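You operate a simulated robot arm through the tools that you are given. There is no shell and no other tool.

You run a simulated robot arm. Do the job below in one go: nothing can be reset, and whatever is moved stays where it is left.

TASK
Close down the drip tray: park both spouts, both dials to 10 ml, stopper the flask.

Only the result counts: the job must be done as asked and must still hold three seconds after the hand-in. Knocking over, shifting, dropping, spilling or breaking anything else fails it. Lids that push on must go on centred and level and be pressed home; caps that screw on are set level and turned clockwise until they are tight.

THE ROBOT
A 6-joint arm with a two-finger gripper, fixed in place. Base frame: the origin is at the foot of the arm, x ahead of it, y to its left, z up. Units: mm, rad, N and s.
With the tool pointing down near the work surface it reaches from about 360 to 860 mm from the base axis. Its first joint turns from -2.897 to 2.897 rad. Payload 2.45 kg.
The TCP is the grasp point between the finger pads, 20 mm short of the fingertips. In the tool frame z runs along the fingers and y along their closing line. The gripper opens to 140 mm. The gripper's body begins 168 mm behind the TCP.
Orientation is that of the tool frame in the base frame, as [roll, pitch, yaw] about the fixed x, y, z axes, in that order (R = Rz(yaw) Ry(pitch) Rx(roll)). With the fingers straight down and closing along the base's y, the tool's x points along the base's -x, its y along +y and its z along -z.

THE INTERFACE
- The arm moves only by the tool servo_tool. Its argument "commands" is a list of rows, each a list of 2 entries, a list of its own where there are three numbers: the shift along the tool's x, y, z in mm, then the turn, a rotation vector about the tool's x, y, z in rad. In form: [[[tx, ty, tz], [ax, ay, az]], ...]. A call has 1 to 20 rows; each row is the pose to reach, as a shift and turn from the pose commanded when the call began, along the tool's axes at that moment. "grip" is the closure in counts, from 0 (fully open) to 255 (shut), set as the call begins (left out, the last holds). Rows are played at 5 a second. More than 50 mm and 0.15 rad between two rows, or a gripper value outside its range, and nothing of the call is played. A pose out of reach is approached as far as the arm can. The call stops where the force on the tool passes 40 N (or 10 N more than at its start, if that is more) or the arm is blocked; 0.2 s more then pass. Each finger travels about 45 mm/s and halts on what it meets, pressing with about 40 N; the grip force reading is that of the motor and also rises with nothing between the fingers. The clock runs only during rows and for 0.2 s after the last one: add rows that repeat a pose to give the fingers time. The reply holds the time, the measured pose of the TCP, the force on the tool along the base axes, the opening and the grip force, in the units named above and with some noise, with the torque about the TCP (base axes, N m) and any sound that the robot's microphone picked up.
- Cameras (640 x 400 px; columns grow to the right, rows downward): "scene" is fixed at [44.3, 652.6, 1828.6]; the picture's right is [-0.52, -0.85, 0.00], its down [-0.47, 0.29, -0.83] and it looks along [0.71, -0.43, -0.55] (base axes); focal length 366 px, centre (320, 200). "wrist" rides on the gripper at [78, 11, -209] in the tool frame; the picture's right is [-0.14, 0.99, 0.00], its down [-0.92, -0.13, -0.37] and it looks along [-0.37, -0.05, 0.93] (tool axes); focal length 280 px, centre (320, 200). There is no depth. A picture from a camera that has moved, and an enlarged one, comes with that camera's place and axes in the base frame and with its lens. The place of the scene camera against the robot may be out by one fixed shift of up to 18 mm in any direction.
- get_image(camera): a new picture of that camera. The clock stands still meanwhile.
- move_column(by): slides the trunk up (or, below 0, down) by that many mm; the arm rides with it, the base frame stays. It gives what a move gives, with no picture.
- close_up(camera, box): a new picture of the part [left, top, right, bottom] of that camera's present view, enlarged. The clock stands still meanwhile.
- finish_job(): hands the job in; it is judged then, once.

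Nothing tells you positions but the pictures and the camera data. Unless the task says otherwise, let go and move clear before handing in.

The tools are called after ">>>" by a JSON object that holds its "fn" and its "kwargs". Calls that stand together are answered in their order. servo_tool: Moves the arm, as the interface text tells. Its arguments: {"type":"object","properties":{"commands":{"type":"array"},"grip":{"type":"number"}},"required":["commands"]} The other tools are called the same way: move_column (by) slides the trunk up or down; get_image (camera) takes a picture; close_up (camera, box) takes an enlarged picture of a part of a camera's view; finish_job () hands the job in.

At the start:

```text
time: 0.0
ee_pos: [434.6, 232.3, 1564.7]
ee_rot: [-3.141, 0.0, -3.141]
force: [0.8, 0.5, -0.6]
wrist_torque: [-0.03, 0.0, 0.02]
finger_gap: 139.9
finger_force: 0.0
trunk travel left (down, up): [-175.0, 55.0]
```

scene: 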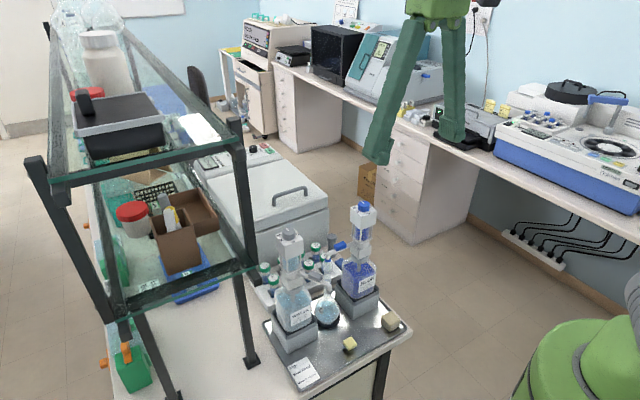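
wrist: 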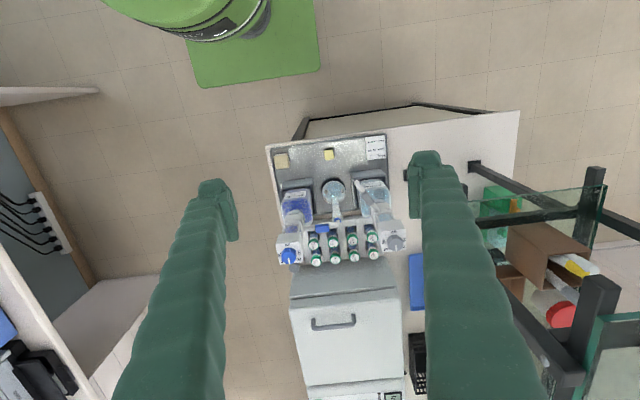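

I see a tray on a bench with two bottle-top dispensers, a flask between them, and some small blocks that may be stoppers. I'll take enlarged views first.

>>> {"fn": "close_up", "kwargs": {"camera": "scene", "box": [240, 190, 420, 390]}}

>>> {"fn": "close_up", "kwargs": {"camera": "wrist", "box": [255, 120, 415, 280]}}

>>> {"fn": "close_up", "kwargs": {"camera": "scene", "box": [260, 190, 390, 271]}}

>>> {"fn": "close_up", "kwargs": {"camera": "scene", "box": [280, 310, 420, 397]}}

```text
2.00 times, centred on (330, 290) of scene
camera zoom: at [44.3, 652.6, 1828.6], right [-0.52, -0.85, 0.0], down [-0.47, 0.29, -0.83], along [0.71, -0.43, -0.55], focal length 732 px, centre (300, 20)
```

zoom: 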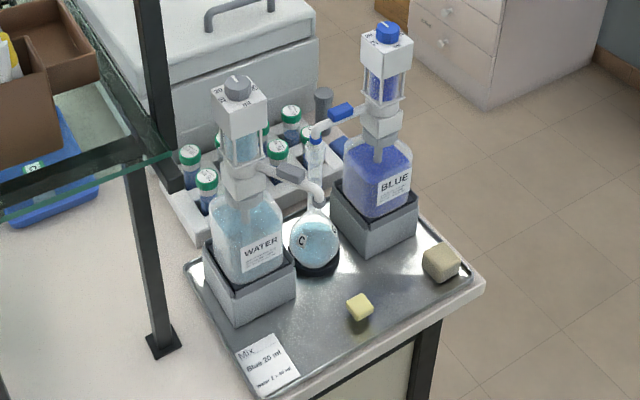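

```text
2.50 times, centred on (335, 200) of wrist
camera zoom: at [356.3, 244.6, 1773.1], right [0.14, 0.99, 0.0], down [0.92, -0.13, 0.37], along [0.37, -0.05, -0.93], focal length 701 px, centre (282, 200)
```

zoom: 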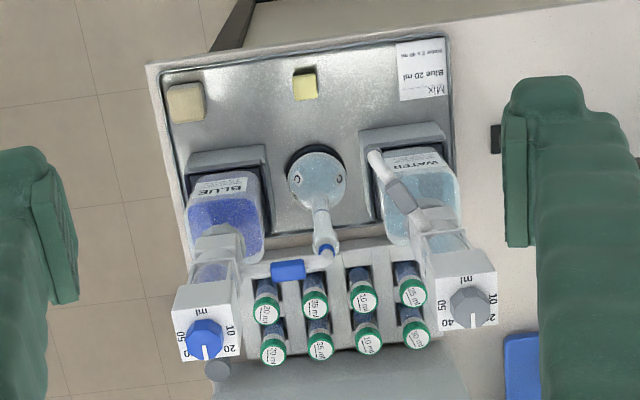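

```text
4.92 times, centred on (325, 230) of scene
camera zoom: at [44.3, 652.6, 1828.6], right [-0.52, -0.85, 0.0], down [-0.47, 0.29, -0.83], along [0.71, -0.43, -0.55], focal length 1803 px, centre (295, 50)
```

zoom: 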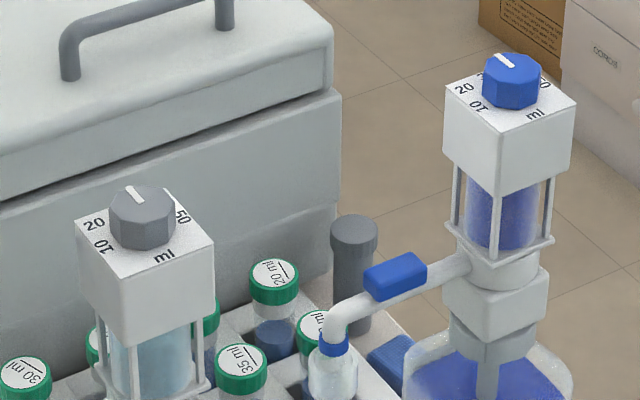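

```text
4.57 times, centred on (350, 354) of scene
camera zoom: at [44.3, 652.6, 1828.6], right [-0.52, -0.85, 0.0], down [-0.47, 0.29, -0.83], along [0.71, -0.43, -0.55], focal length 1674 px, centre (183, -502)
```

zoom: 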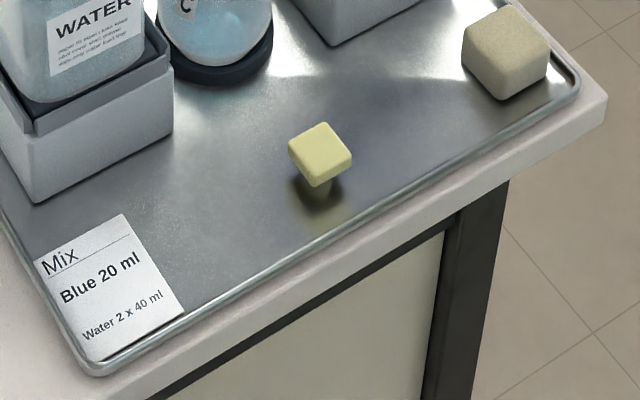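

The blue knob is near (670, 137, 1274) and the water knob near (669, 360, 1272). The yellow stopper is near (551, 248, 910). I'll enlarge the dials and spouts further.

>>> {"fn": "close_up", "kwargs": {"camera": "wrist", "box": [270, 215, 350, 265]}}

>>> {"fn": "close_up", "kwargs": {"camera": "wrist", "box": [330, 170, 420, 260]}}

>>> {"fn": "close_up", "kwargs": {"camera": "scene", "box": [270, 220, 350, 330]}}

>>> {"fn": "close_up", "kwargs": {"camera": "scene", "box": [310, 195, 390, 320]}}

```text
8.00 times, centred on (310, 240) of wrist
camera zoom: at [356.3, 244.6, 1773.1], right [0.14, 0.99, 0.0], down [0.92, -0.13, 0.37], along [0.37, -0.05, -0.93], focal length 2243 px, centre (400, -120)
```

zoom: 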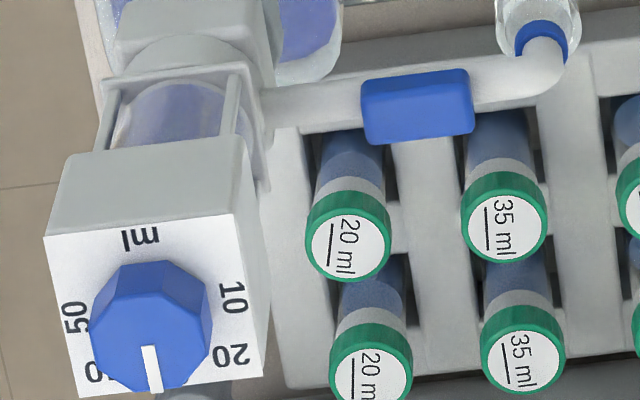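

```text
4.44 times, centred on (375, 215) of wrist
camera zoom: at [356.3, 244.6, 1773.1], right [0.14, 0.99, 0.0], down [0.92, -0.13, 0.37], along [0.37, -0.05, -0.93], focal length 1246 px, centre (76, 133)
```

zoom: 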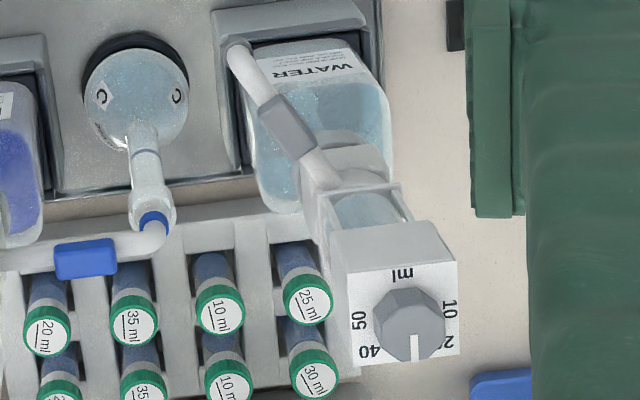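

```text
3.64 times, centred on (310, 275) of scene
camera zoom: at [44.3, 652.6, 1828.6], right [-0.52, -0.85, 0.0], down [-0.47, 0.29, -0.83], along [0.71, -0.43, -0.55], focal length 1332 px, centre (356, -73)
```

zoom: 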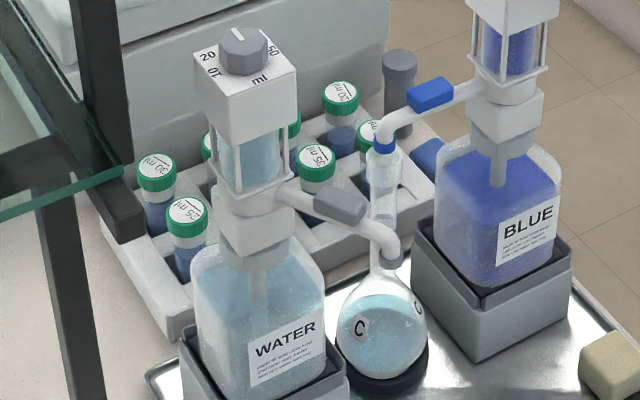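

```text
3.20 times, centred on (350, 258) of scene
camera zoom: at [44.3, 652.6, 1828.6], right [-0.52, -0.85, 0.0], down [-0.47, 0.29, -0.83], along [0.71, -0.43, -0.55], focal length 1172 px, centre (224, 16)
```

zoom: 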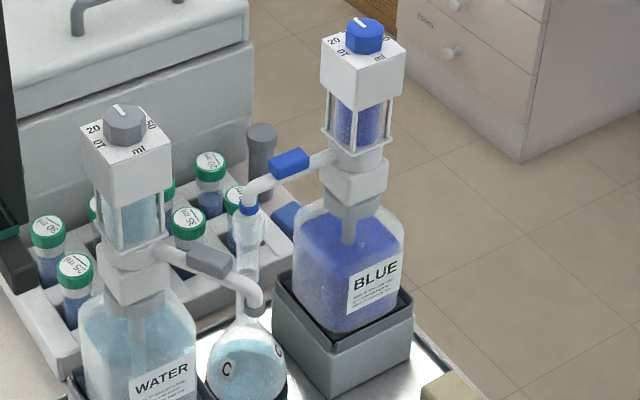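

The spouts swing about the pump axes. The blue spout is over the flask neck and the water spout is partway around. Both dials point near 30. I'll move the wrist camera closer for a better look.

>>> {"fn": "servo_tool", "kwargs": {"commands": [[[-9, 0, 36], [0, 0, 0]], [[-18, 0, 72], [0, 0, 0]], [[-27, 0, 108], [0, 0, 0]], [[-36, 0, 144], [0, 0, 0]]]}}

>>> {"fn": "get_image", "kwargs": {"camera": "wrist"}}

>>> {"fn": "close_up", "kwargs": {"camera": "wrist", "box": [240, 180, 340, 320]}}

>>> {"fn": "close_up", "kwargs": {"camera": "wrist", "box": [320, 180, 430, 320]}}

```text
time: 1.0
ee_pos: [472.0, 233.6, 1420.5]
ee_rot: [-3.142, 0.0, 3.141]
force: [0.0, -0.1, -0.8]
wrist_torque: [-0.02, 0.06, 0.01]
finger_gap: 140.2
finger_force: 0.0
trunk travel left (down, up): [-175.0, 55.0]
```

```text
taken
camera wrist: at [393.7, 245.3, 1629.6], right [0.14, 0.99, 0.0], down [0.92, -0.13, 0.37], along [0.37, -0.05, -0.93], focal length 280 px, centre (320, 200)
```

wrist: 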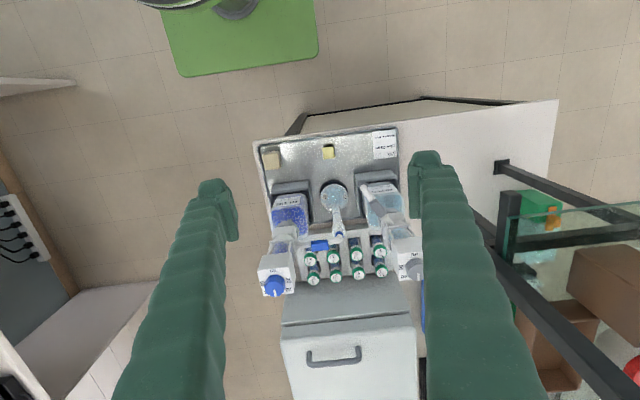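

```text
2.86 times, centred on (290, 250) of wrist
camera zoom: at [393.7, 245.3, 1629.6], right [0.14, 0.99, 0.0], down [0.92, -0.13, 0.37], along [0.37, -0.05, -0.93], focal length 801 px, centre (406, 57)
```

zoom: 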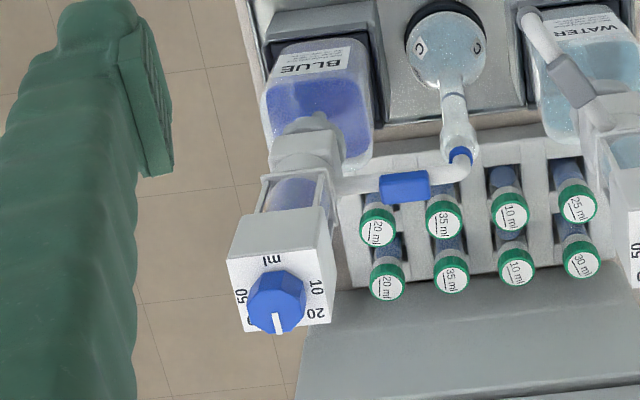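

```text
2.86 times, centred on (375, 250) of wrist
camera zoom: at [393.7, 245.3, 1629.6], right [0.14, 0.99, 0.0], down [0.92, -0.13, 0.37], along [0.37, -0.05, -0.93], focal length 801 px, centre (163, 57)
```

zoom: 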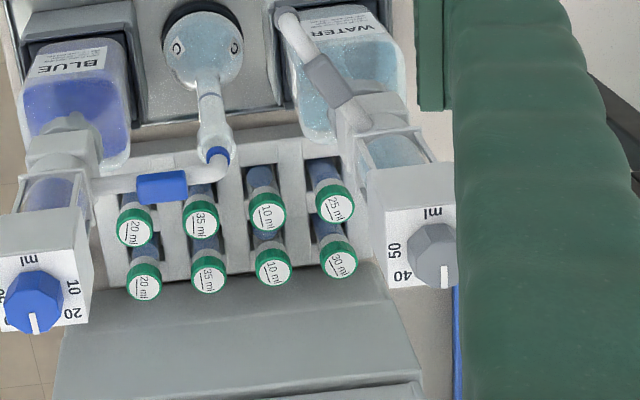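

Next I'll look for any parking marks around the spouts and pump collars.

>>> {"fn": "close_up", "kwargs": {"camera": "scene", "box": [276, 255, 326, 290]}}

>>> {"fn": "close_up", "kwargs": {"camera": "scene", "box": [325, 225, 385, 270]}}

>>> {"fn": "close_up", "kwargs": {"camera": "scene", "box": [328, 255, 388, 300]}}

>>> {"fn": "close_up", "kwargs": {"camera": "wrist", "box": [350, 170, 420, 240]}}

>>> {"fn": "close_up", "kwargs": {"camera": "wrist", "box": [255, 175, 325, 245]}}

>>> {"fn": "close_up", "kwargs": {"camera": "wrist", "box": [250, 120, 410, 180]}}

```text
11.43 times, centred on (301, 272) of scene
camera zoom: at [44.3, 652.6, 1828.6], right [-0.52, -0.85, 0.0], down [-0.47, 0.29, -0.83], along [0.71, -0.43, -0.55], focal length 4186 px, centre (537, -629)
```

zoom: 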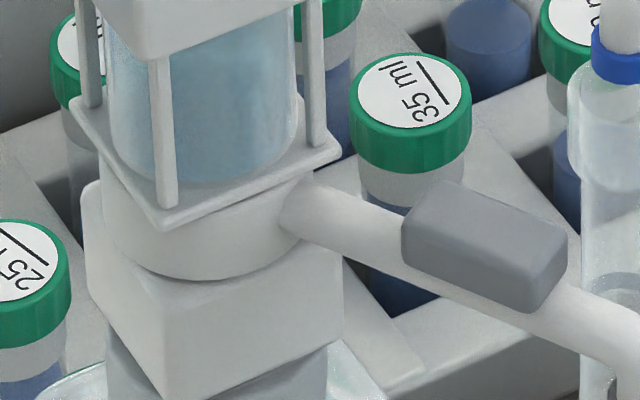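

```text
8.89 times, centred on (355, 248) of scene
camera zoom: at [44.3, 652.6, 1828.6], right [-0.52, -0.85, 0.0], down [-0.47, 0.29, -0.83], along [0.71, -0.43, -0.55], focal length 3256 px, centre (9, -222)
```

zoom: 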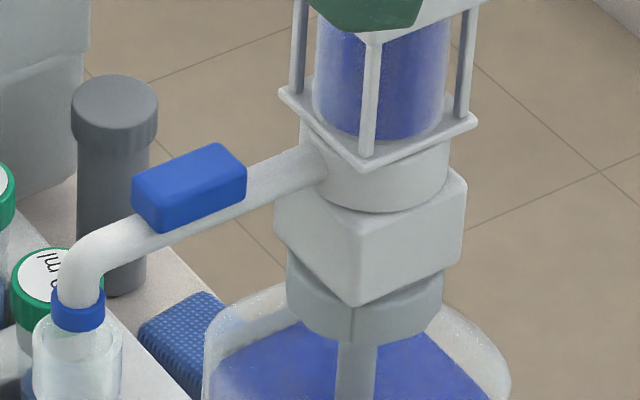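

```text
8.89 times, centred on (358, 278) of scene
camera zoom: at [44.3, 652.6, 1828.6], right [-0.52, -0.85, 0.0], down [-0.47, 0.29, -0.83], along [0.71, -0.43, -0.55], focal length 3256 px, centre (-18, -489)
```

zoom: 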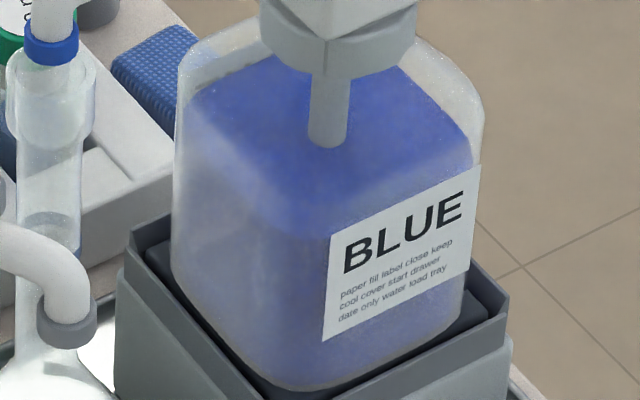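

```text
5.71 times, centred on (385, 205) of wrist
camera zoom: at [393.7, 245.3, 1629.6], right [0.14, 0.99, 0.0], down [0.92, -0.13, 0.37], along [0.37, -0.05, -0.93], focal length 1602 px, centre (-51, 171)
```

zoom: 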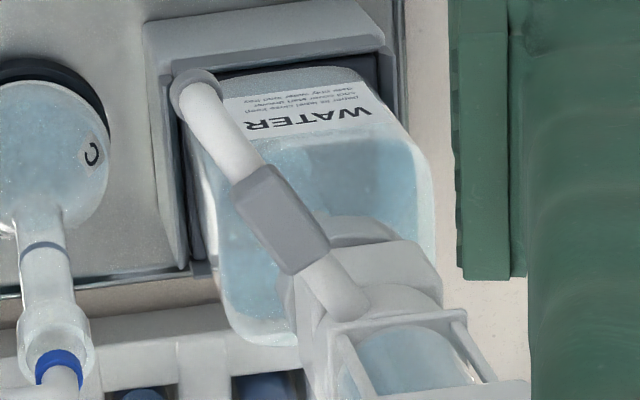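

```text
5.71 times, centred on (290, 210) of wrist
camera zoom: at [393.7, 245.3, 1629.6], right [0.14, 0.99, 0.0], down [0.92, -0.13, 0.37], along [0.37, -0.05, -0.93], focal length 1602 px, centre (491, 143)
```

zoom: 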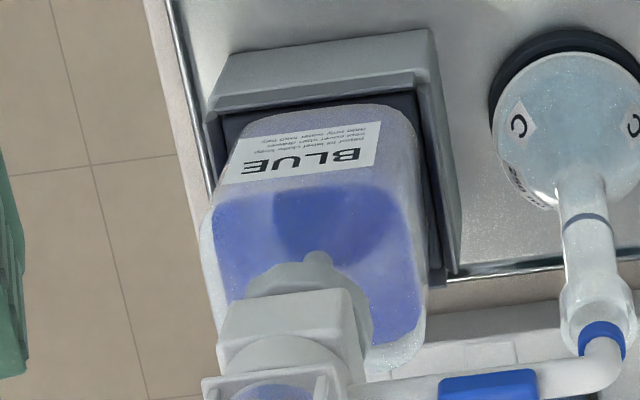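

```text
4.00 times, centred on (330, 150) of wrist
camera zoom: at [393.7, 245.3, 1629.6], right [0.14, 0.99, 0.0], down [0.92, -0.13, 0.37], along [0.37, -0.05, -0.93], focal length 1122 px, centre (280, 400)
```

zoom: 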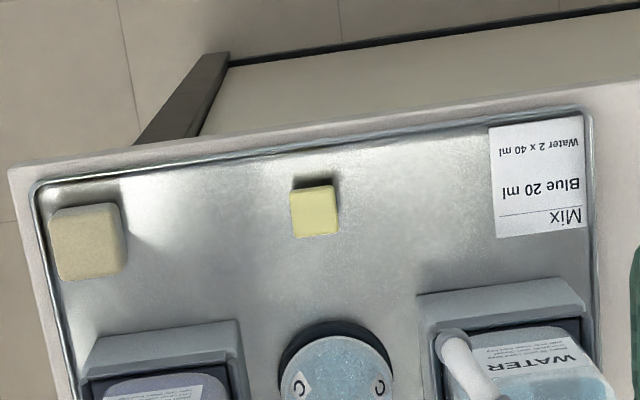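

I found no parking marks, so I want a lower, more level view of the spout tips and the flask mouth. I'll tilt the tool forward, clear of everything.

>>> {"fn": "servo_tool", "kwargs": {"commands": [[[-8, 2, 10], [0, -0.14, 0]], [[-16, 4, 20], [0, -0.28, 0]], [[-24, 6, 30], [0, -0.42, 0]], [[-32, 8, 40], [0, -0.56, 0]], [[-40, 10, 50], [0, -0.7, 0]], [[-48, 11, 60], [0, -0.84, 0]]]}}

>>> {"fn": "get_image", "kwargs": {"camera": "wrist"}}

>>> {"fn": "get_image", "kwargs": {"camera": "scene"}}

```text
time: 2.4
ee_pos: [517.7, 243.3, 1359.4]
ee_rot: [3.141, 0.839, -3.141]
force: [0.4, -0.3, -1.0]
wrist_torque: [-0.03, -0.02, -0.01]
finger_gap: 140.1
finger_force: 0.0
trunk travel left (down, up): [-175.0, 55.0]
```

```text
taken
camera wrist: at [309.8, 256.0, 1440.8], right [0.09, 0.99, 0.1], down [0.34, -0.13, 0.93], along [0.94, -0.05, -0.35], focal length 280 px, centre (320, 200)
```

wrist: 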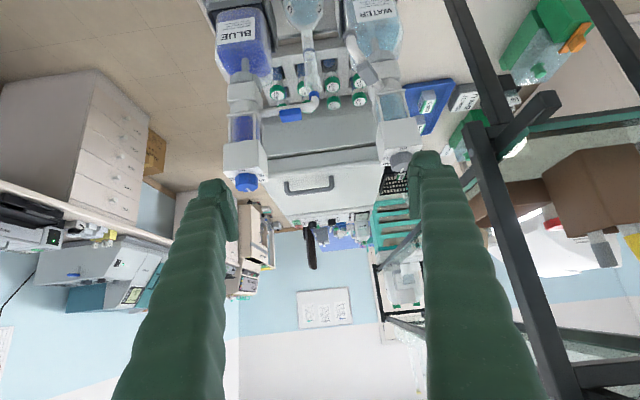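

```text
taken
```

scene: 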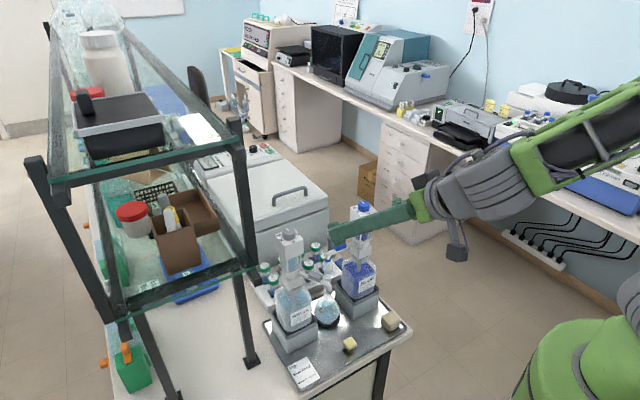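

>>> {"fn": "servo_tool", "kwargs": {"commands": [[[31, 0, 14], [0, 0, 0]], [[62, 0, 28], [0, 0, 0]], [[93, 0, 42], [0, -0.1, 0]], [[123, 0, 57], [0, -0.24, 0]]]}}

>>> {"fn": "get_image", "kwargs": {"camera": "wrist"}}

>>> {"fn": "close_up", "kwargs": {"camera": "wrist", "box": [230, 20, 430, 145]}}

```text
time: 3.4
ee_pos: [494.3, 272.7, 1230.3]
ee_rot: [-3.134, 1.081, -3.137]
force: [-0.5, 0.0, -0.5]
wrist_torque: [-0.04, 0.03, -0.09]
finger_gap: 140.3
finger_force: 0.0
out of reach, approached as far as the arm can: row 3, 4
trunk travel left (down, up): [-175.0, 55.0]
```

```text
taken
camera wrist: at [272.8, 285.9, 1260.9], right [0.07, 0.99, 0.12], down [0.11, -0.12, 0.99], along [0.99, -0.05, -0.12], focal length 280 px, centre (320, 200)
```

wrist: 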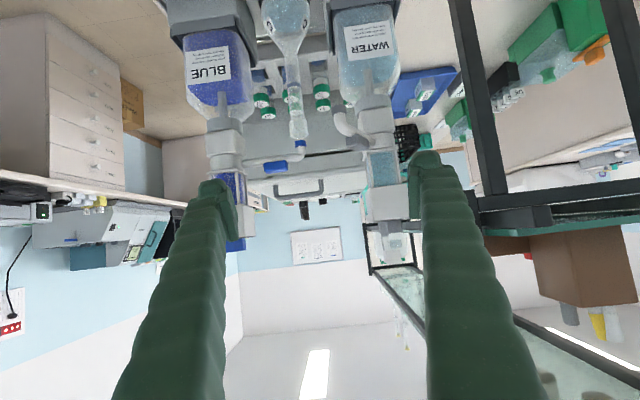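

```text
3.20 times, centred on (330, 82) of wrist
camera zoom: at [272.8, 285.9, 1260.9], right [0.07, 0.99, 0.12], down [0.11, -0.12, 0.99], along [0.99, -0.05, -0.12], focal length 897 px, centre (288, 576)
```

zoom: 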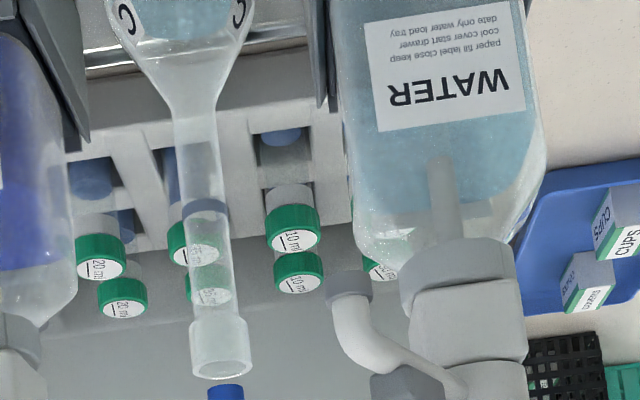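

>>> {"fn": "close_up", "kwargs": {"camera": "wrist", "box": [235, 115, 345, 185]}}

>>> {"fn": "close_up", "kwargs": {"camera": "wrist", "box": [320, 85, 420, 150]}}

>>> {"fn": "close_up", "kwargs": {"camera": "wrist", "box": [180, 90, 280, 190]}}

>>> {"fn": "close_up", "kwargs": {"camera": "wrist", "box": [330, 130, 430, 230]}}

```text
5.71 times, centred on (290, 150) of wrist
camera zoom: at [272.8, 285.9, 1260.9], right [0.07, 0.99, 0.12], down [0.11, -0.12, 0.99], along [0.99, -0.05, -0.12], focal length 1602 px, centre (491, 486)
```

zoom: 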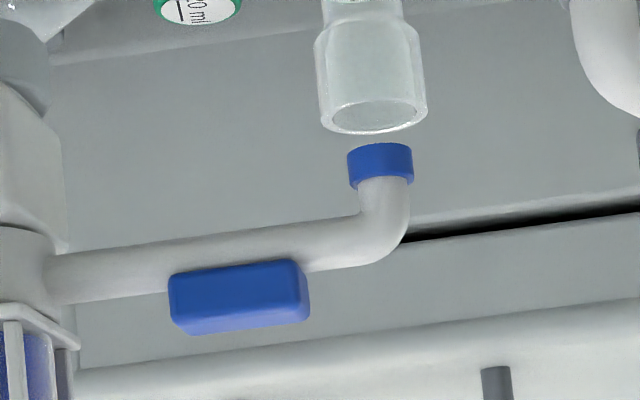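

```text
6.15 times, centred on (370, 118) of wrist
camera zoom: at [272.8, 285.9, 1260.9], right [0.07, 0.99, 0.12], down [0.11, -0.12, 0.99], along [0.99, -0.05, -0.12], focal length 1726 px, centre (12, 708)
```

zoom: 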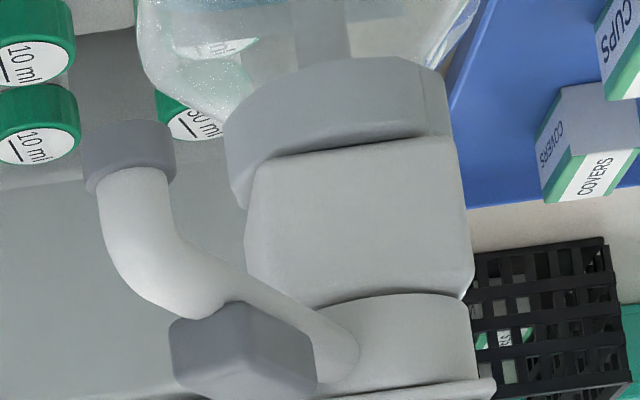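

```text
4.00 times, centred on (230, 140) of wrist
camera zoom: at [272.8, 285.9, 1260.9], right [0.07, 0.99, 0.12], down [0.11, -0.12, 0.99], along [0.99, -0.05, -0.12], focal length 1122 px, centre (680, 440)
```

zoom: 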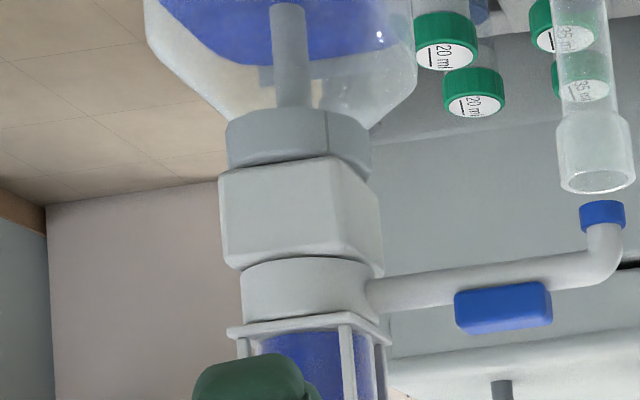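

```text
4.00 times, centred on (380, 180) of wrist
camera zoom: at [272.8, 285.9, 1260.9], right [0.07, 0.99, 0.12], down [0.11, -0.12, 0.99], along [0.99, -0.05, -0.12], focal length 1122 px, centre (80, 280)
```

zoom: 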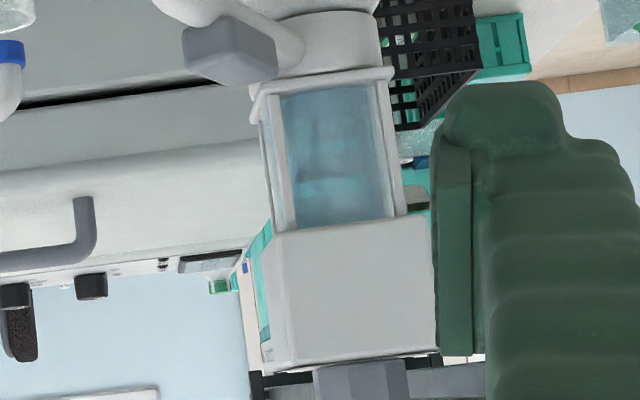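

The blue tip hangs about 8 mm above the flask mouth, so it can swing free. Each spout carries a coloured tab that I can push. I'll return to a vertical tool and look at the water knob and spout from above.

>>> {"fn": "servo_tool", "kwargs": {"commands": [[[-22, 0, -13], [0, 0.13, 0]], [[-44, 0, -26], [0, 0.27, 0]], [[-66, 0, -39], [0, 0.41, 0]], [[-88, 0, -52], [0, 0.55, 0]], [[-110, 0, -65], [0, 0.69, 0]], [[-132, 0, -78], [0, 0.83, 0]], [[-152, 0, -91], [0, 0.97, 0]], [[-165, 0, -102], [0, 1.08, 0]]]}}

```text
time: 5.2
ee_pos: [483.6, 271.7, 1427.3]
ee_rot: [3.14, -0.002, 3.141]
force: [0.4, 0.4, 0.3]
wrist_torque: [-0.05, -0.01, 0.01]
finger_gap: 140.0
finger_force: 0.0
trunk travel left (down, up): [-175.0, 55.0]
```

>>> {"fn": "servo_tool", "kwargs": {"commands": [[[-25, 20, 9], [0, 0, 0]], [[-50, 40, 18], [0, 0, 0]], [[-76, 58, 27], [0, 0, 0]], [[-76, 58, 27], [0, 0, 0]]]}}

>>> {"fn": "get_image", "kwargs": {"camera": "wrist"}}

>>> {"fn": "close_up", "kwargs": {"camera": "wrist", "box": [250, 120, 410, 280]}}

```text
time: 6.2
ee_pos: [556.8, 328.8, 1399.3]
ee_rot: [3.141, 0.002, 3.14]
force: [0.2, -0.7, 0.4]
wrist_torque: [0.01, -0.09, 0.03]
finger_gap: 139.9
finger_force: 0.1
trunk travel left (down, up): [-175.0, 55.0]
```

```text
taken
camera wrist: at [478.2, 341.3, 1609.4], right [0.14, 0.99, 0.0], down [0.92, -0.13, 0.37], along [0.37, -0.05, -0.93], focal length 280 px, centre (320, 200)
```

wrist: 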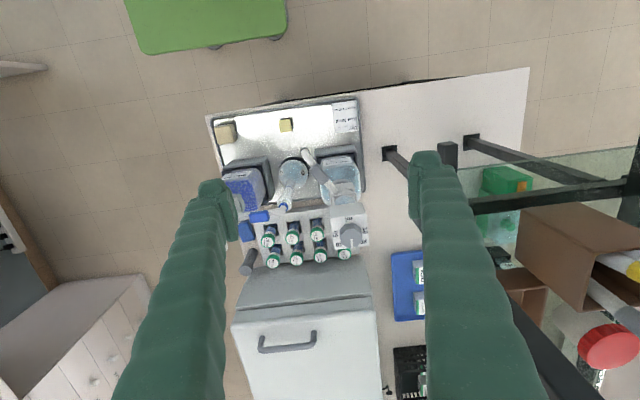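

```text
2.50 times, centred on (330, 200) of wrist
camera zoom: at [478.2, 341.3, 1609.4], right [0.14, 0.99, 0.0], down [0.92, -0.13, 0.37], along [0.37, -0.05, -0.93], focal length 701 px, centre (295, 200)
```

zoom: 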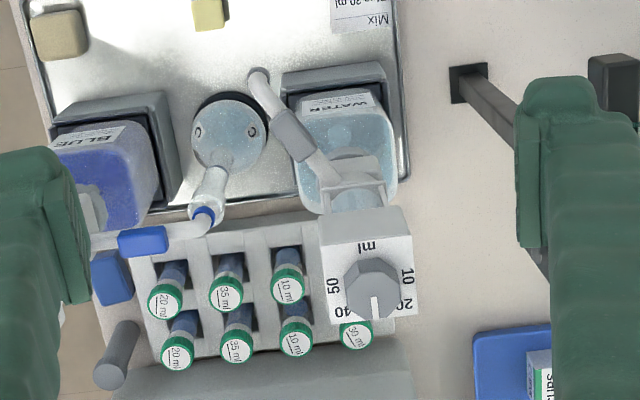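

>>> {"fn": "close_up", "kwargs": {"camera": "wrist", "box": [325, 200, 375, 250]}}

>>> {"fn": "close_up", "kwargs": {"camera": "scene", "box": [272, 224, 308, 250]}}

>>> {"fn": "close_up", "kwargs": {"camera": "scene", "box": [344, 196, 384, 224]}}

>>> {"fn": "close_up", "kwargs": {"camera": "wrist", "box": [290, 140, 350, 200]}}

```text
8.00 times, centred on (350, 225) of wrist
camera zoom: at [478.2, 341.3, 1609.4], right [0.14, 0.99, 0.0], down [0.92, -0.13, 0.37], along [0.37, -0.05, -0.93], focal length 2243 px, centre (80, 0)
```

zoom: 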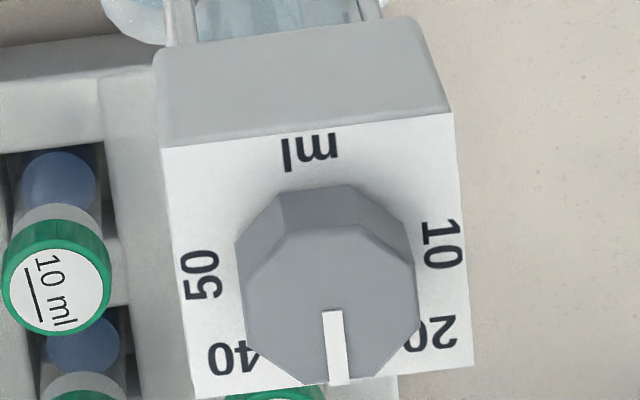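

```text
15.38 times, centred on (290, 237) of scene
camera zoom: at [44.3, 652.6, 1828.6], right [-0.52, -0.85, 0.0], down [-0.47, 0.29, -0.83], along [0.71, -0.43, -0.55], focal length 5634 px, centre (782, -369)
```

zoom: 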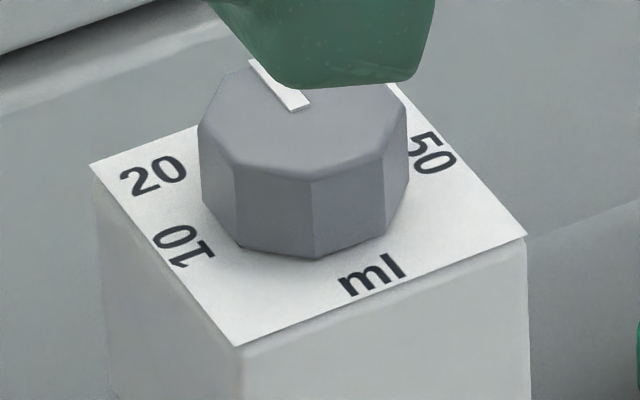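

```text
14.29 times, centred on (364, 210) of scene
camera zoom: at [44.3, 652.6, 1828.6], right [-0.52, -0.85, 0.0], down [-0.47, 0.29, -0.83], along [0.71, -0.43, -0.55], focal length 5232 px, centre (-309, 57)
```

zoom: 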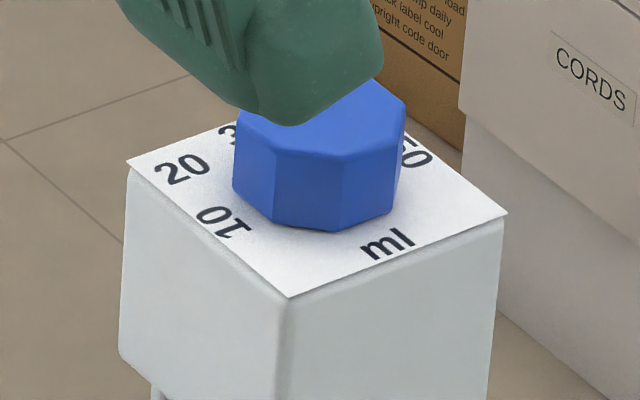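

```text
6.67 times, centred on (320, 170) of wrist
camera zoom: at [478.2, 341.3, 1609.4], right [0.14, 0.99, 0.0], down [0.92, -0.13, 0.37], along [0.37, -0.05, -0.93], focal length 1869 px, centre (320, 400)
```

zoom: 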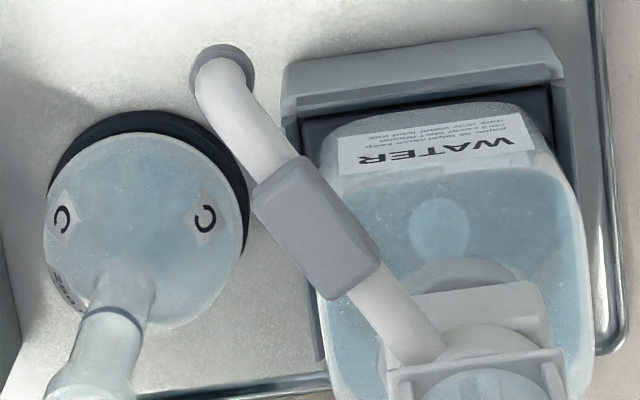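

Water knob axis is about (671.5, 359.5) and blue about (672, 135). Each dial reads 30, with 10 on the +y side, so 10 is 90° counter-clockwise seen from above. The water spout tab is near (612, 321, 1155), pointing about 30° off straight-forward. I'll move above the tab with the fingers straddling it.

>>> {"fn": "servo_tool", "kwargs": {"commands": [[[-14, -2, 20], [0, 0, -0.13]], [[-28, -4, 50], [0, 0, -0.26]], [[-42, -6, 80], [0, 0, -0.39]], [[-56, -8, 115], [0, 0, -0.52]], [[-56, -8, 149], [0, 0, -0.52]], [[-56, -8, 149], [0, 0, -0.52]]], "grip": 146}}

>>> {"fn": "get_image", "kwargs": {"camera": "wrist"}}

>>> {"fn": "close_up", "kwargs": {"camera": "scene", "box": [250, 190, 400, 330]}}

```text
time: 7.6
ee_pos: [612.8, 319.7, 1249.6]
ee_rot: [-3.141, 0.001, -2.62]
force: [0.1, 0.1, -0.1]
wrist_torque: [0.0, -0.04, 0.03]
finger_gap: 59.8
finger_force: 0.1
trunk travel left (down, up): [-175.0, 55.0]
```

```text
taken
camera wrist: at [540.2, 291.7, 1459.4], right [-0.37, 0.93, 0.0], down [0.86, 0.35, 0.37], along [0.34, 0.14, -0.93], focal length 280 px, centre (320, 200)
```

wrist: 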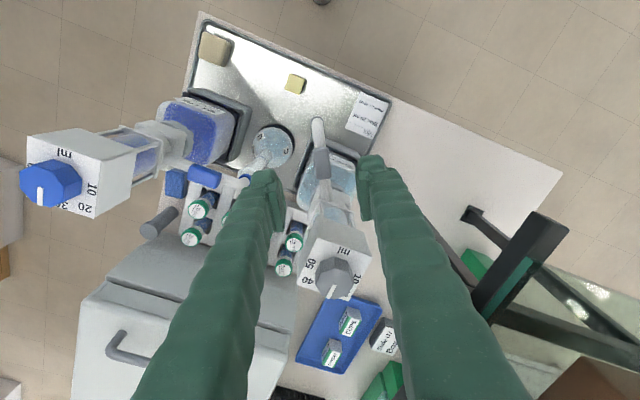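

```text
2.86 times, centred on (325, 260) of scene
camera zoom: at [44.3, 652.6, 1828.6], right [-0.52, -0.85, 0.0], down [-0.47, 0.29, -0.83], along [0.71, -0.43, -0.55], focal length 1046 px, centre (306, 29)
```

zoom: 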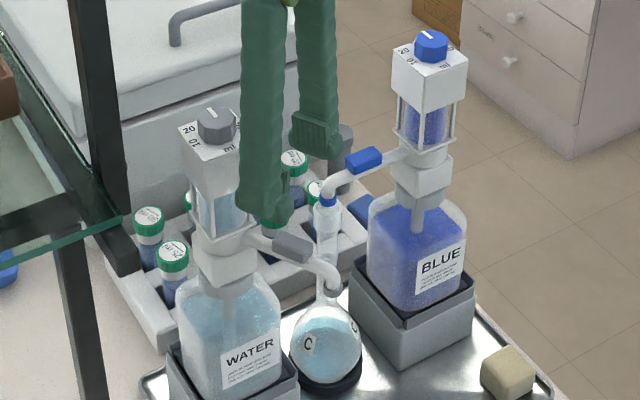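

>>> {"fn": "servo_tool", "kwargs": {"commands": [[[0, 0, 35], [0, 0, 0]], [[0, 0, 70], [0, 0, 0]], [[0, 0, 100], [0, 0, 0]], [[0, 0, 100], [0, 0, 0]]]}}

>>> {"fn": "close_up", "kwargs": {"camera": "scene", "box": [260, 220, 350, 290]}}

>>> {"fn": "get_image", "kwargs": {"camera": "wrist"}}

```text
time: 8.6
ee_pos: [613.0, 321.6, 1150.5]
ee_rot: [3.141, 0.0, -2.623]
force: [-0.2, 0.2, 1.1]
wrist_torque: [0.02, -0.02, 0.02]
finger_gap: 59.8
finger_force: 0.1
trunk travel left (down, up): [-175.0, 55.0]
```

```text
5.71 times, centred on (305, 255) of scene
camera zoom: at [44.3, 652.6, 1828.6], right [-0.52, -0.85, 0.0], down [-0.47, 0.29, -0.83], along [0.71, -0.43, -0.55], focal length 2093 px, centre (406, -114)
```

zoom: 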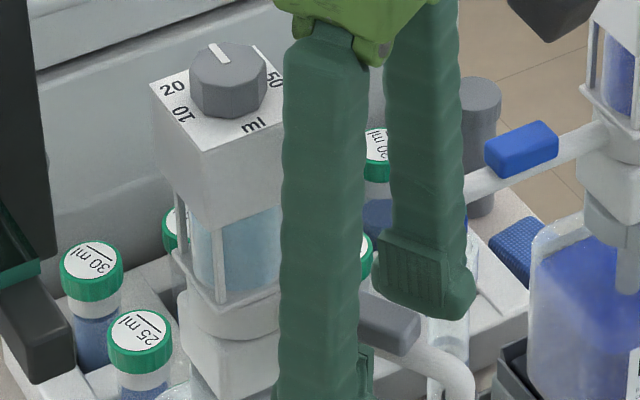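

```text
taken
camera wrist: at [540.1, 292.9, 1359.3], right [-0.37, 0.93, 0.0], down [0.86, 0.35, 0.37], along [0.34, 0.14, -0.93], focal length 280 px, centre (320, 200)
```

wrist: 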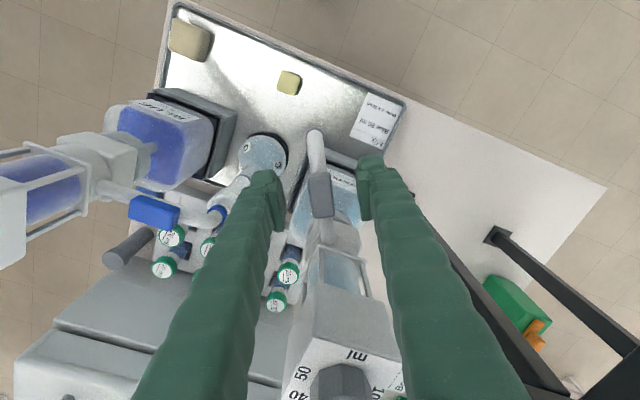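

The tab sits centred between the fingers. I'll close them to a loose fit around it.

>>> {"fn": "servo_tool", "kwargs": {"commands": [[[0, 0, 0], [0, 0, 0]], [[0, 0, 0], [0, 0, 0]], [[0, 0, 0], [0, 0, 0]]], "grip": 208}}

>>> {"fn": "get_image", "kwargs": {"camera": "wrist"}}

```text
time: 9.4
ee_pos: [614.1, 322.0, 1151.7]
ee_rot: [3.14, -0.001, -2.623]
force: [0.6, -0.2, -0.1]
wrist_torque: [-0.02, 0.0, 0.01]
finger_gap: 25.9
finger_force: 0.0
trunk travel left (down, up): [-175.0, 55.0]
```

```text
taken
camera wrist: at [540.4, 293.0, 1359.4], right [-0.37, 0.93, 0.0], down [0.86, 0.35, 0.37], along [0.34, 0.14, -0.93], focal length 280 px, centre (320, 200)
```

wrist: 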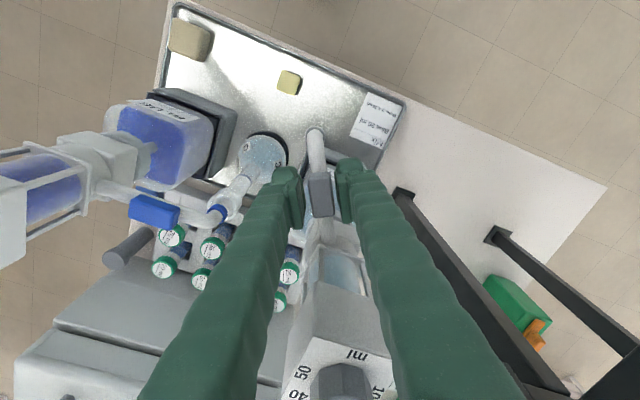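

Now I'll swing the water spout away from the flask along an arc around its pump axis, watching forces and sounds.

>>> {"fn": "servo_tool", "kwargs": {"commands": [[[0.1, 3, 0], [0, 0, 0.0436]], [[0.05, 6, 0], [0, 0, 0.0873]], [[-0.2, 9, 0], [0, 0, 0.131]], [[-0.4, 12, 0], [0, 0, 0.1745]], [[-0.9, 15, 0], [0, 0, 0.218]], [[-1.4, 18, 0], [0, 0, 0.2618]]]}}

>>> {"fn": "get_image", "kwargs": {"camera": "wrist"}}

```text
time: 10.8
ee_pos: [606.0, 337.7, 1150.9]
ee_rot: [3.141, 0.0, -2.885]
force: [-0.3, 0.0, 0.4]
wrist_torque: [-0.02, 0.01, -0.01]
finger_gap: 25.9
finger_force: 0.0
trunk travel left (down, up): [-175.0, 55.0]
```

```text
taken
camera wrist: at [527.2, 329.7, 1359.5], right [-0.12, 0.99, 0.0], down [0.92, 0.11, 0.37], along [0.37, 0.04, -0.93], focal length 280 px, centre (320, 200)
```

wrist: 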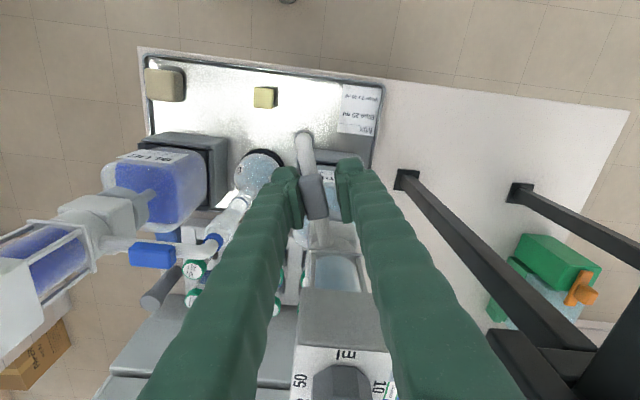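

>>> {"fn": "servo_tool", "kwargs": {"commands": [[[0.1, 3, 0], [0, 0, 0.0436]], [[0.05, 6, 0], [0, 0, 0.0873]], [[-0.2, 9, 0], [0, 0, 0.131]], [[-0.4, 12, 0], [0, 0, 0.1745]], [[-0.9, 15, 0], [0, 0, 0.218]], [[-1.4, 18, 0], [0, 0, 0.2618]]]}}

>>> {"fn": "get_image", "kwargs": {"camera": "wrist"}}

```text
time: 12.2
ee_pos: [602.3, 355.4, 1148.8]
ee_rot: [3.141, -0.001, 3.138]
force: [-0.3, -0.3, 0.3]
wrist_torque: [-0.02, 0.02, -0.02]
finger_gap: 26.0
finger_force: 0.0
trunk travel left (down, up): [-175.0, 55.0]
```

```text
taken
camera wrist: at [524.2, 367.9, 1358.9], right [0.14, 0.99, 0.0], down [0.92, -0.13, 0.37], along [0.36, -0.05, -0.93], focal length 280 px, centre (320, 200)
```

wrist: 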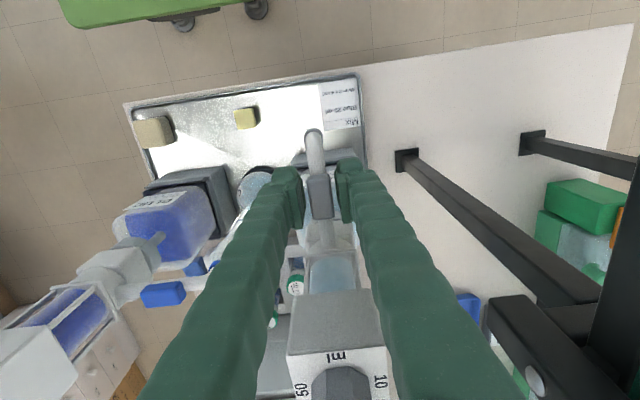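

>>> {"fn": "close_up", "kwargs": {"camera": "wrist", "box": [270, 110, 380, 260]}}

>>> {"fn": "close_up", "kwargs": {"camera": "scene", "box": [260, 230, 360, 320]}}

```text
2.67 times, centred on (325, 185) of wrist
camera zoom: at [524.2, 367.9, 1358.9], right [0.14, 0.99, 0.0], down [0.92, -0.13, 0.37], along [0.36, -0.05, -0.93], focal length 748 px, centre (307, 240)
```

zoom: 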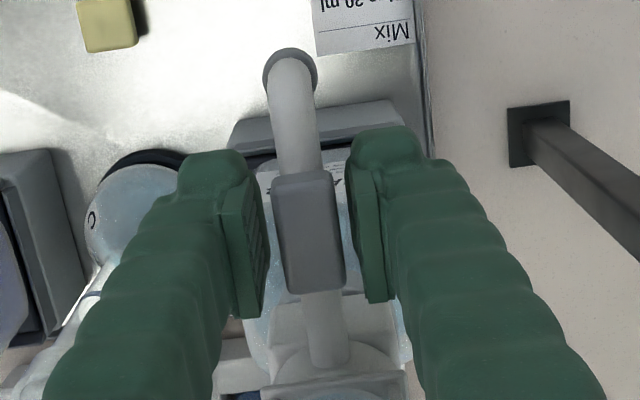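

```text
4.44 times, centred on (310, 275) of scene
camera zoom: at [44.3, 652.6, 1828.6], right [-0.52, -0.85, 0.0], down [-0.47, 0.29, -0.83], along [0.71, -0.43, -0.55], focal length 1628 px, centre (364, -133)
```

zoom: 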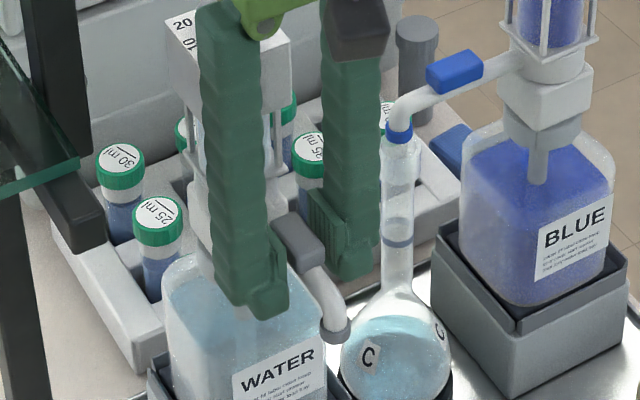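

The spout now points straight ahead and has run slightly ahead of the pushing finger, so there may be a detent or stop here. I'll push a little further to find out.

>>> {"fn": "servo_tool", "kwargs": {"commands": [[[0.1, 2, 0], [0, 0, 0.029]], [[0.1, 4, 0], [0, 0, 0.058]], [[0.05, 6, 0], [0, 0, 0.0873]], [[-0.1, 8, 0], [0, 0, 0.116]]]}}

>>> {"fn": "close_up", "kwargs": {"camera": "wrist", "box": [270, 110, 380, 260]}}

```text
time: 13.2
ee_pos: [603.9, 363.4, 1150.2]
ee_rot: [-3.141, 0.0, 3.02]
force: [1.1, -2.3, 0.2]
wrist_torque: [0.01, 0.01, 0.07]
finger_gap: 26.9
finger_force: 1.2
trunk travel left (down, up): [-175.0, 55.0]
```

```text
2.67 times, centred on (325, 185) of wrist
camera zoom: at [526.0, 385.0, 1359.0], right [0.26, 0.97, 0.0], down [0.9, -0.24, 0.37], along [0.36, -0.09, -0.93], focal length 748 px, centre (307, 240)
```

zoom: 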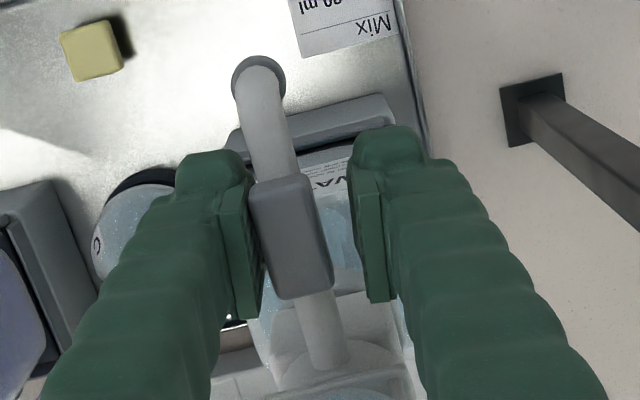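

>>> {"fn": "servo_tool", "kwargs": {"commands": [[[0, 1, 0], [0, 0, 0.015]], [[0, 2, 0], [0, 0, 0.029]], [[0, 3, 0], [0, 0, 0.044]]]}}

>>> {"fn": "close_up", "kwargs": {"camera": "wrist", "box": [270, 110, 380, 260]}}

```text
time: 14.0
ee_pos: [603.0, 366.8, 1149.8]
ee_rot: [-3.141, 0.0, 2.978]
force: [0.9, -2.2, 0.8]
wrist_torque: [-0.01, 0.03, 0.06]
finger_gap: 26.9
finger_force: 1.3
trunk travel left (down, up): [-175.0, 55.0]
```

```text
2.67 times, centred on (325, 185) of wrist
camera zoom: at [527.1, 391.3, 1359.0], right [0.3, 0.95, 0.0], down [0.89, -0.28, 0.37], along [0.35, -0.11, -0.93], focal length 748 px, centre (307, 240)
```

zoom: 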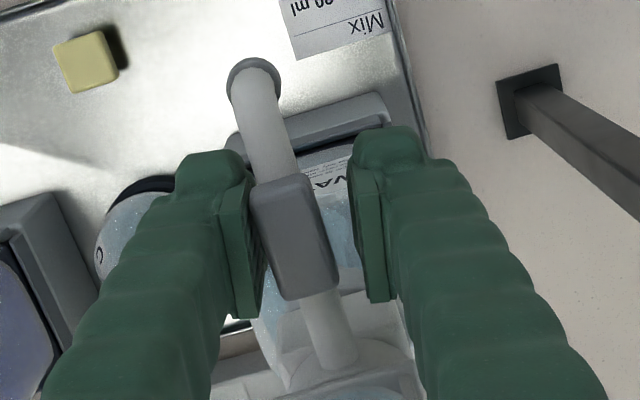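

>>> {"fn": "servo_tool", "kwargs": {"commands": [[[0, -3, 0], [0, 0, -0.044]], [[0, -6, 0], [0, 0, -0.087]], [[0, -9, 0], [0, 0, -0.13]], [[0, -10.5, 0], [0, 0, -0.16]]]}}

>>> {"fn": "close_up", "kwargs": {"camera": "wrist", "box": [270, 110, 380, 260]}}

```text
time: 15.0
ee_pos: [601.1, 356.7, 1150.5]
ee_rot: [3.14, 0.001, 3.139]
force: [0.1, -0.7, -0.4]
wrist_torque: [-0.01, 0.02, 0.01]
finger_gap: 25.7
finger_force: 0.0
trunk travel left (down, up): [-175.0, 55.0]
```

```text
2.67 times, centred on (325, 185) of wrist
camera zoom: at [522.8, 368.3, 1359.2], right [0.14, 0.99, 0.0], down [0.92, -0.13, 0.37], along [0.37, -0.05, -0.93], focal length 748 px, centre (307, 240)
```

zoom: 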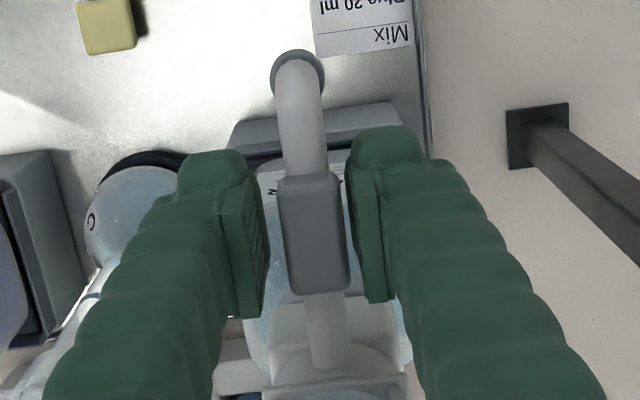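

>>> {"fn": "servo_tool", "kwargs": {"commands": [[[0.1, 3, 0], [0, 0, 0.0436]], [[0.05, 6, 0], [0, 0, 0.0873]], [[-0.2, 9, 0], [0, 0, 0.131]], [[-0.4, 12, 0], [0, 0, 0.1745]], [[-0.9, 15, 0], [0, 0, 0.218]]]}}

>>> {"fn": "close_up", "kwargs": {"camera": "wrist", "box": [270, 110, 380, 260]}}

```text
time: 16.2
ee_pos: [602.2, 370.7, 1151.5]
ee_rot: [-3.141, -0.001, 2.918]
force: [-1.4, -2.0, 0.4]
wrist_torque: [-0.02, 0.04, 0.03]
finger_gap: 27.0
finger_force: 0.8
trunk travel left (down, up): [-175.0, 55.0]
```

```text
2.67 times, centred on (325, 185) of wrist
camera zoom: at [527.7, 400.2, 1359.3], right [0.35, 0.94, 0.0], down [0.87, -0.33, 0.37], along [0.34, -0.13, -0.93], focal length 748 px, centre (307, 240)
```

zoom: 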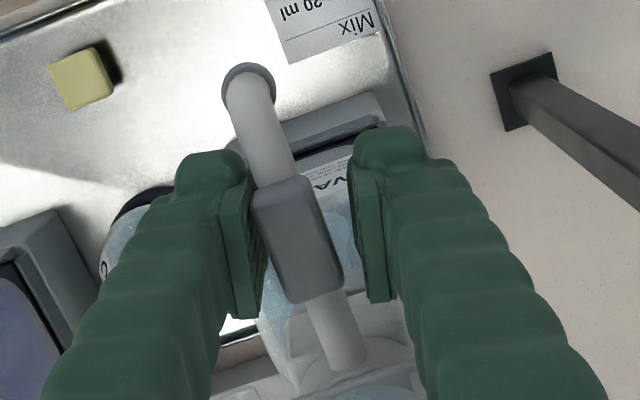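

>>> {"fn": "servo_tool", "kwargs": {"commands": [[[0, -3, 0], [0, 0, -0.044]], [[0, -5, 0], [0, 0, -0.087]], [[0, -6, 0], [0, 0, -0.1]]]}}

>>> {"fn": "close_up", "kwargs": {"camera": "wrist", "box": [270, 110, 380, 260]}}

```text
time: 17.0
ee_pos: [600.9, 364.2, 1150.7]
ee_rot: [3.141, 0.0, 3.021]
force: [0.4, -2.7, -0.1]
wrist_torque: [0.05, -0.02, -0.01]
finger_gap: 27.0
finger_force: 0.7
trunk travel left (down, up): [-175.0, 55.0]
```

```text
2.67 times, centred on (325, 185) of wrist
camera zoom: at [524.4, 386.6, 1359.4], right [0.26, 0.97, 0.0], down [0.9, -0.24, 0.37], along [0.36, -0.09, -0.93], focal length 748 px, centre (307, 240)
```

zoom: 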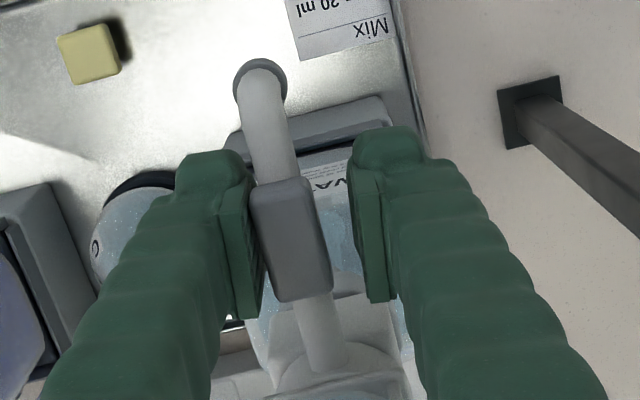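

Pushed past straight-ahead, the spout springs back, so the rest position pointing straight out over the tray is the park detent. I'll let it settle there, open the fingers and check.

>>> {"fn": "servo_tool", "kwargs": {"commands": [[[-1, -2.5, 0], [0, 0, -0.06]], [[-2, -5, 0], [0, 0, -0.12]], [[-2, -5, 0], [0, 0, -0.12]], [[-2, -5, 0], [0, 0, -0.12]]], "grip": 208}}

>>> {"fn": "servo_tool", "kwargs": {"commands": [[[0, 0, 0], [0, 0, 0]], [[0, 0, 0], [0, 0, 0]], [[0, 0, 0], [0, 0, 0]]], "grip": 146}}

>>> {"fn": "close_up", "kwargs": {"camera": "wrist", "box": [270, 110, 380, 260]}}

```text
time: 18.0
ee_pos: [602.4, 360.0, 1151.0]
ee_rot: [3.141, -0.001, 3.14]
force: [-0.3, -0.2, 0.4]
wrist_torque: [-0.03, 0.0, 0.02]
finger_gap: 25.9
finger_force: 0.1
trunk travel left (down, up): [-175.0, 55.0]
```

```text
time: 18.8
ee_pos: [601.4, 361.5, 1150.6]
ee_rot: [3.141, 0.0, 3.139]
force: [0.3, -0.2, 0.0]
wrist_torque: [-0.03, 0.0, 0.05]
finger_gap: 59.7
finger_force: 0.0
trunk travel left (down, up): [-175.0, 55.0]
```

```text
2.67 times, centred on (325, 185) of wrist
camera zoom: at [523.6, 372.4, 1359.1], right [0.14, 0.99, 0.0], down [0.92, -0.13, 0.37], along [0.36, -0.05, -0.93], focal length 748 px, centre (307, 240)
```

zoom: 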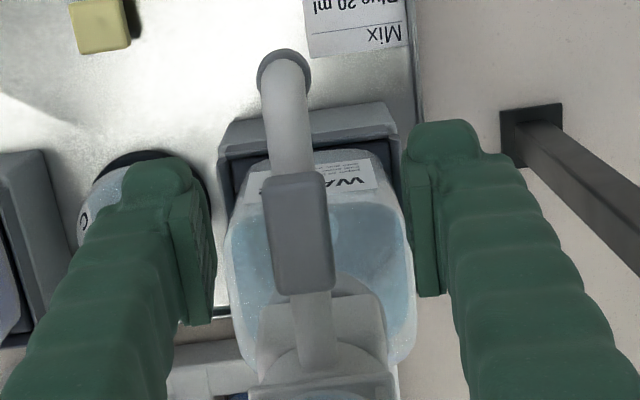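

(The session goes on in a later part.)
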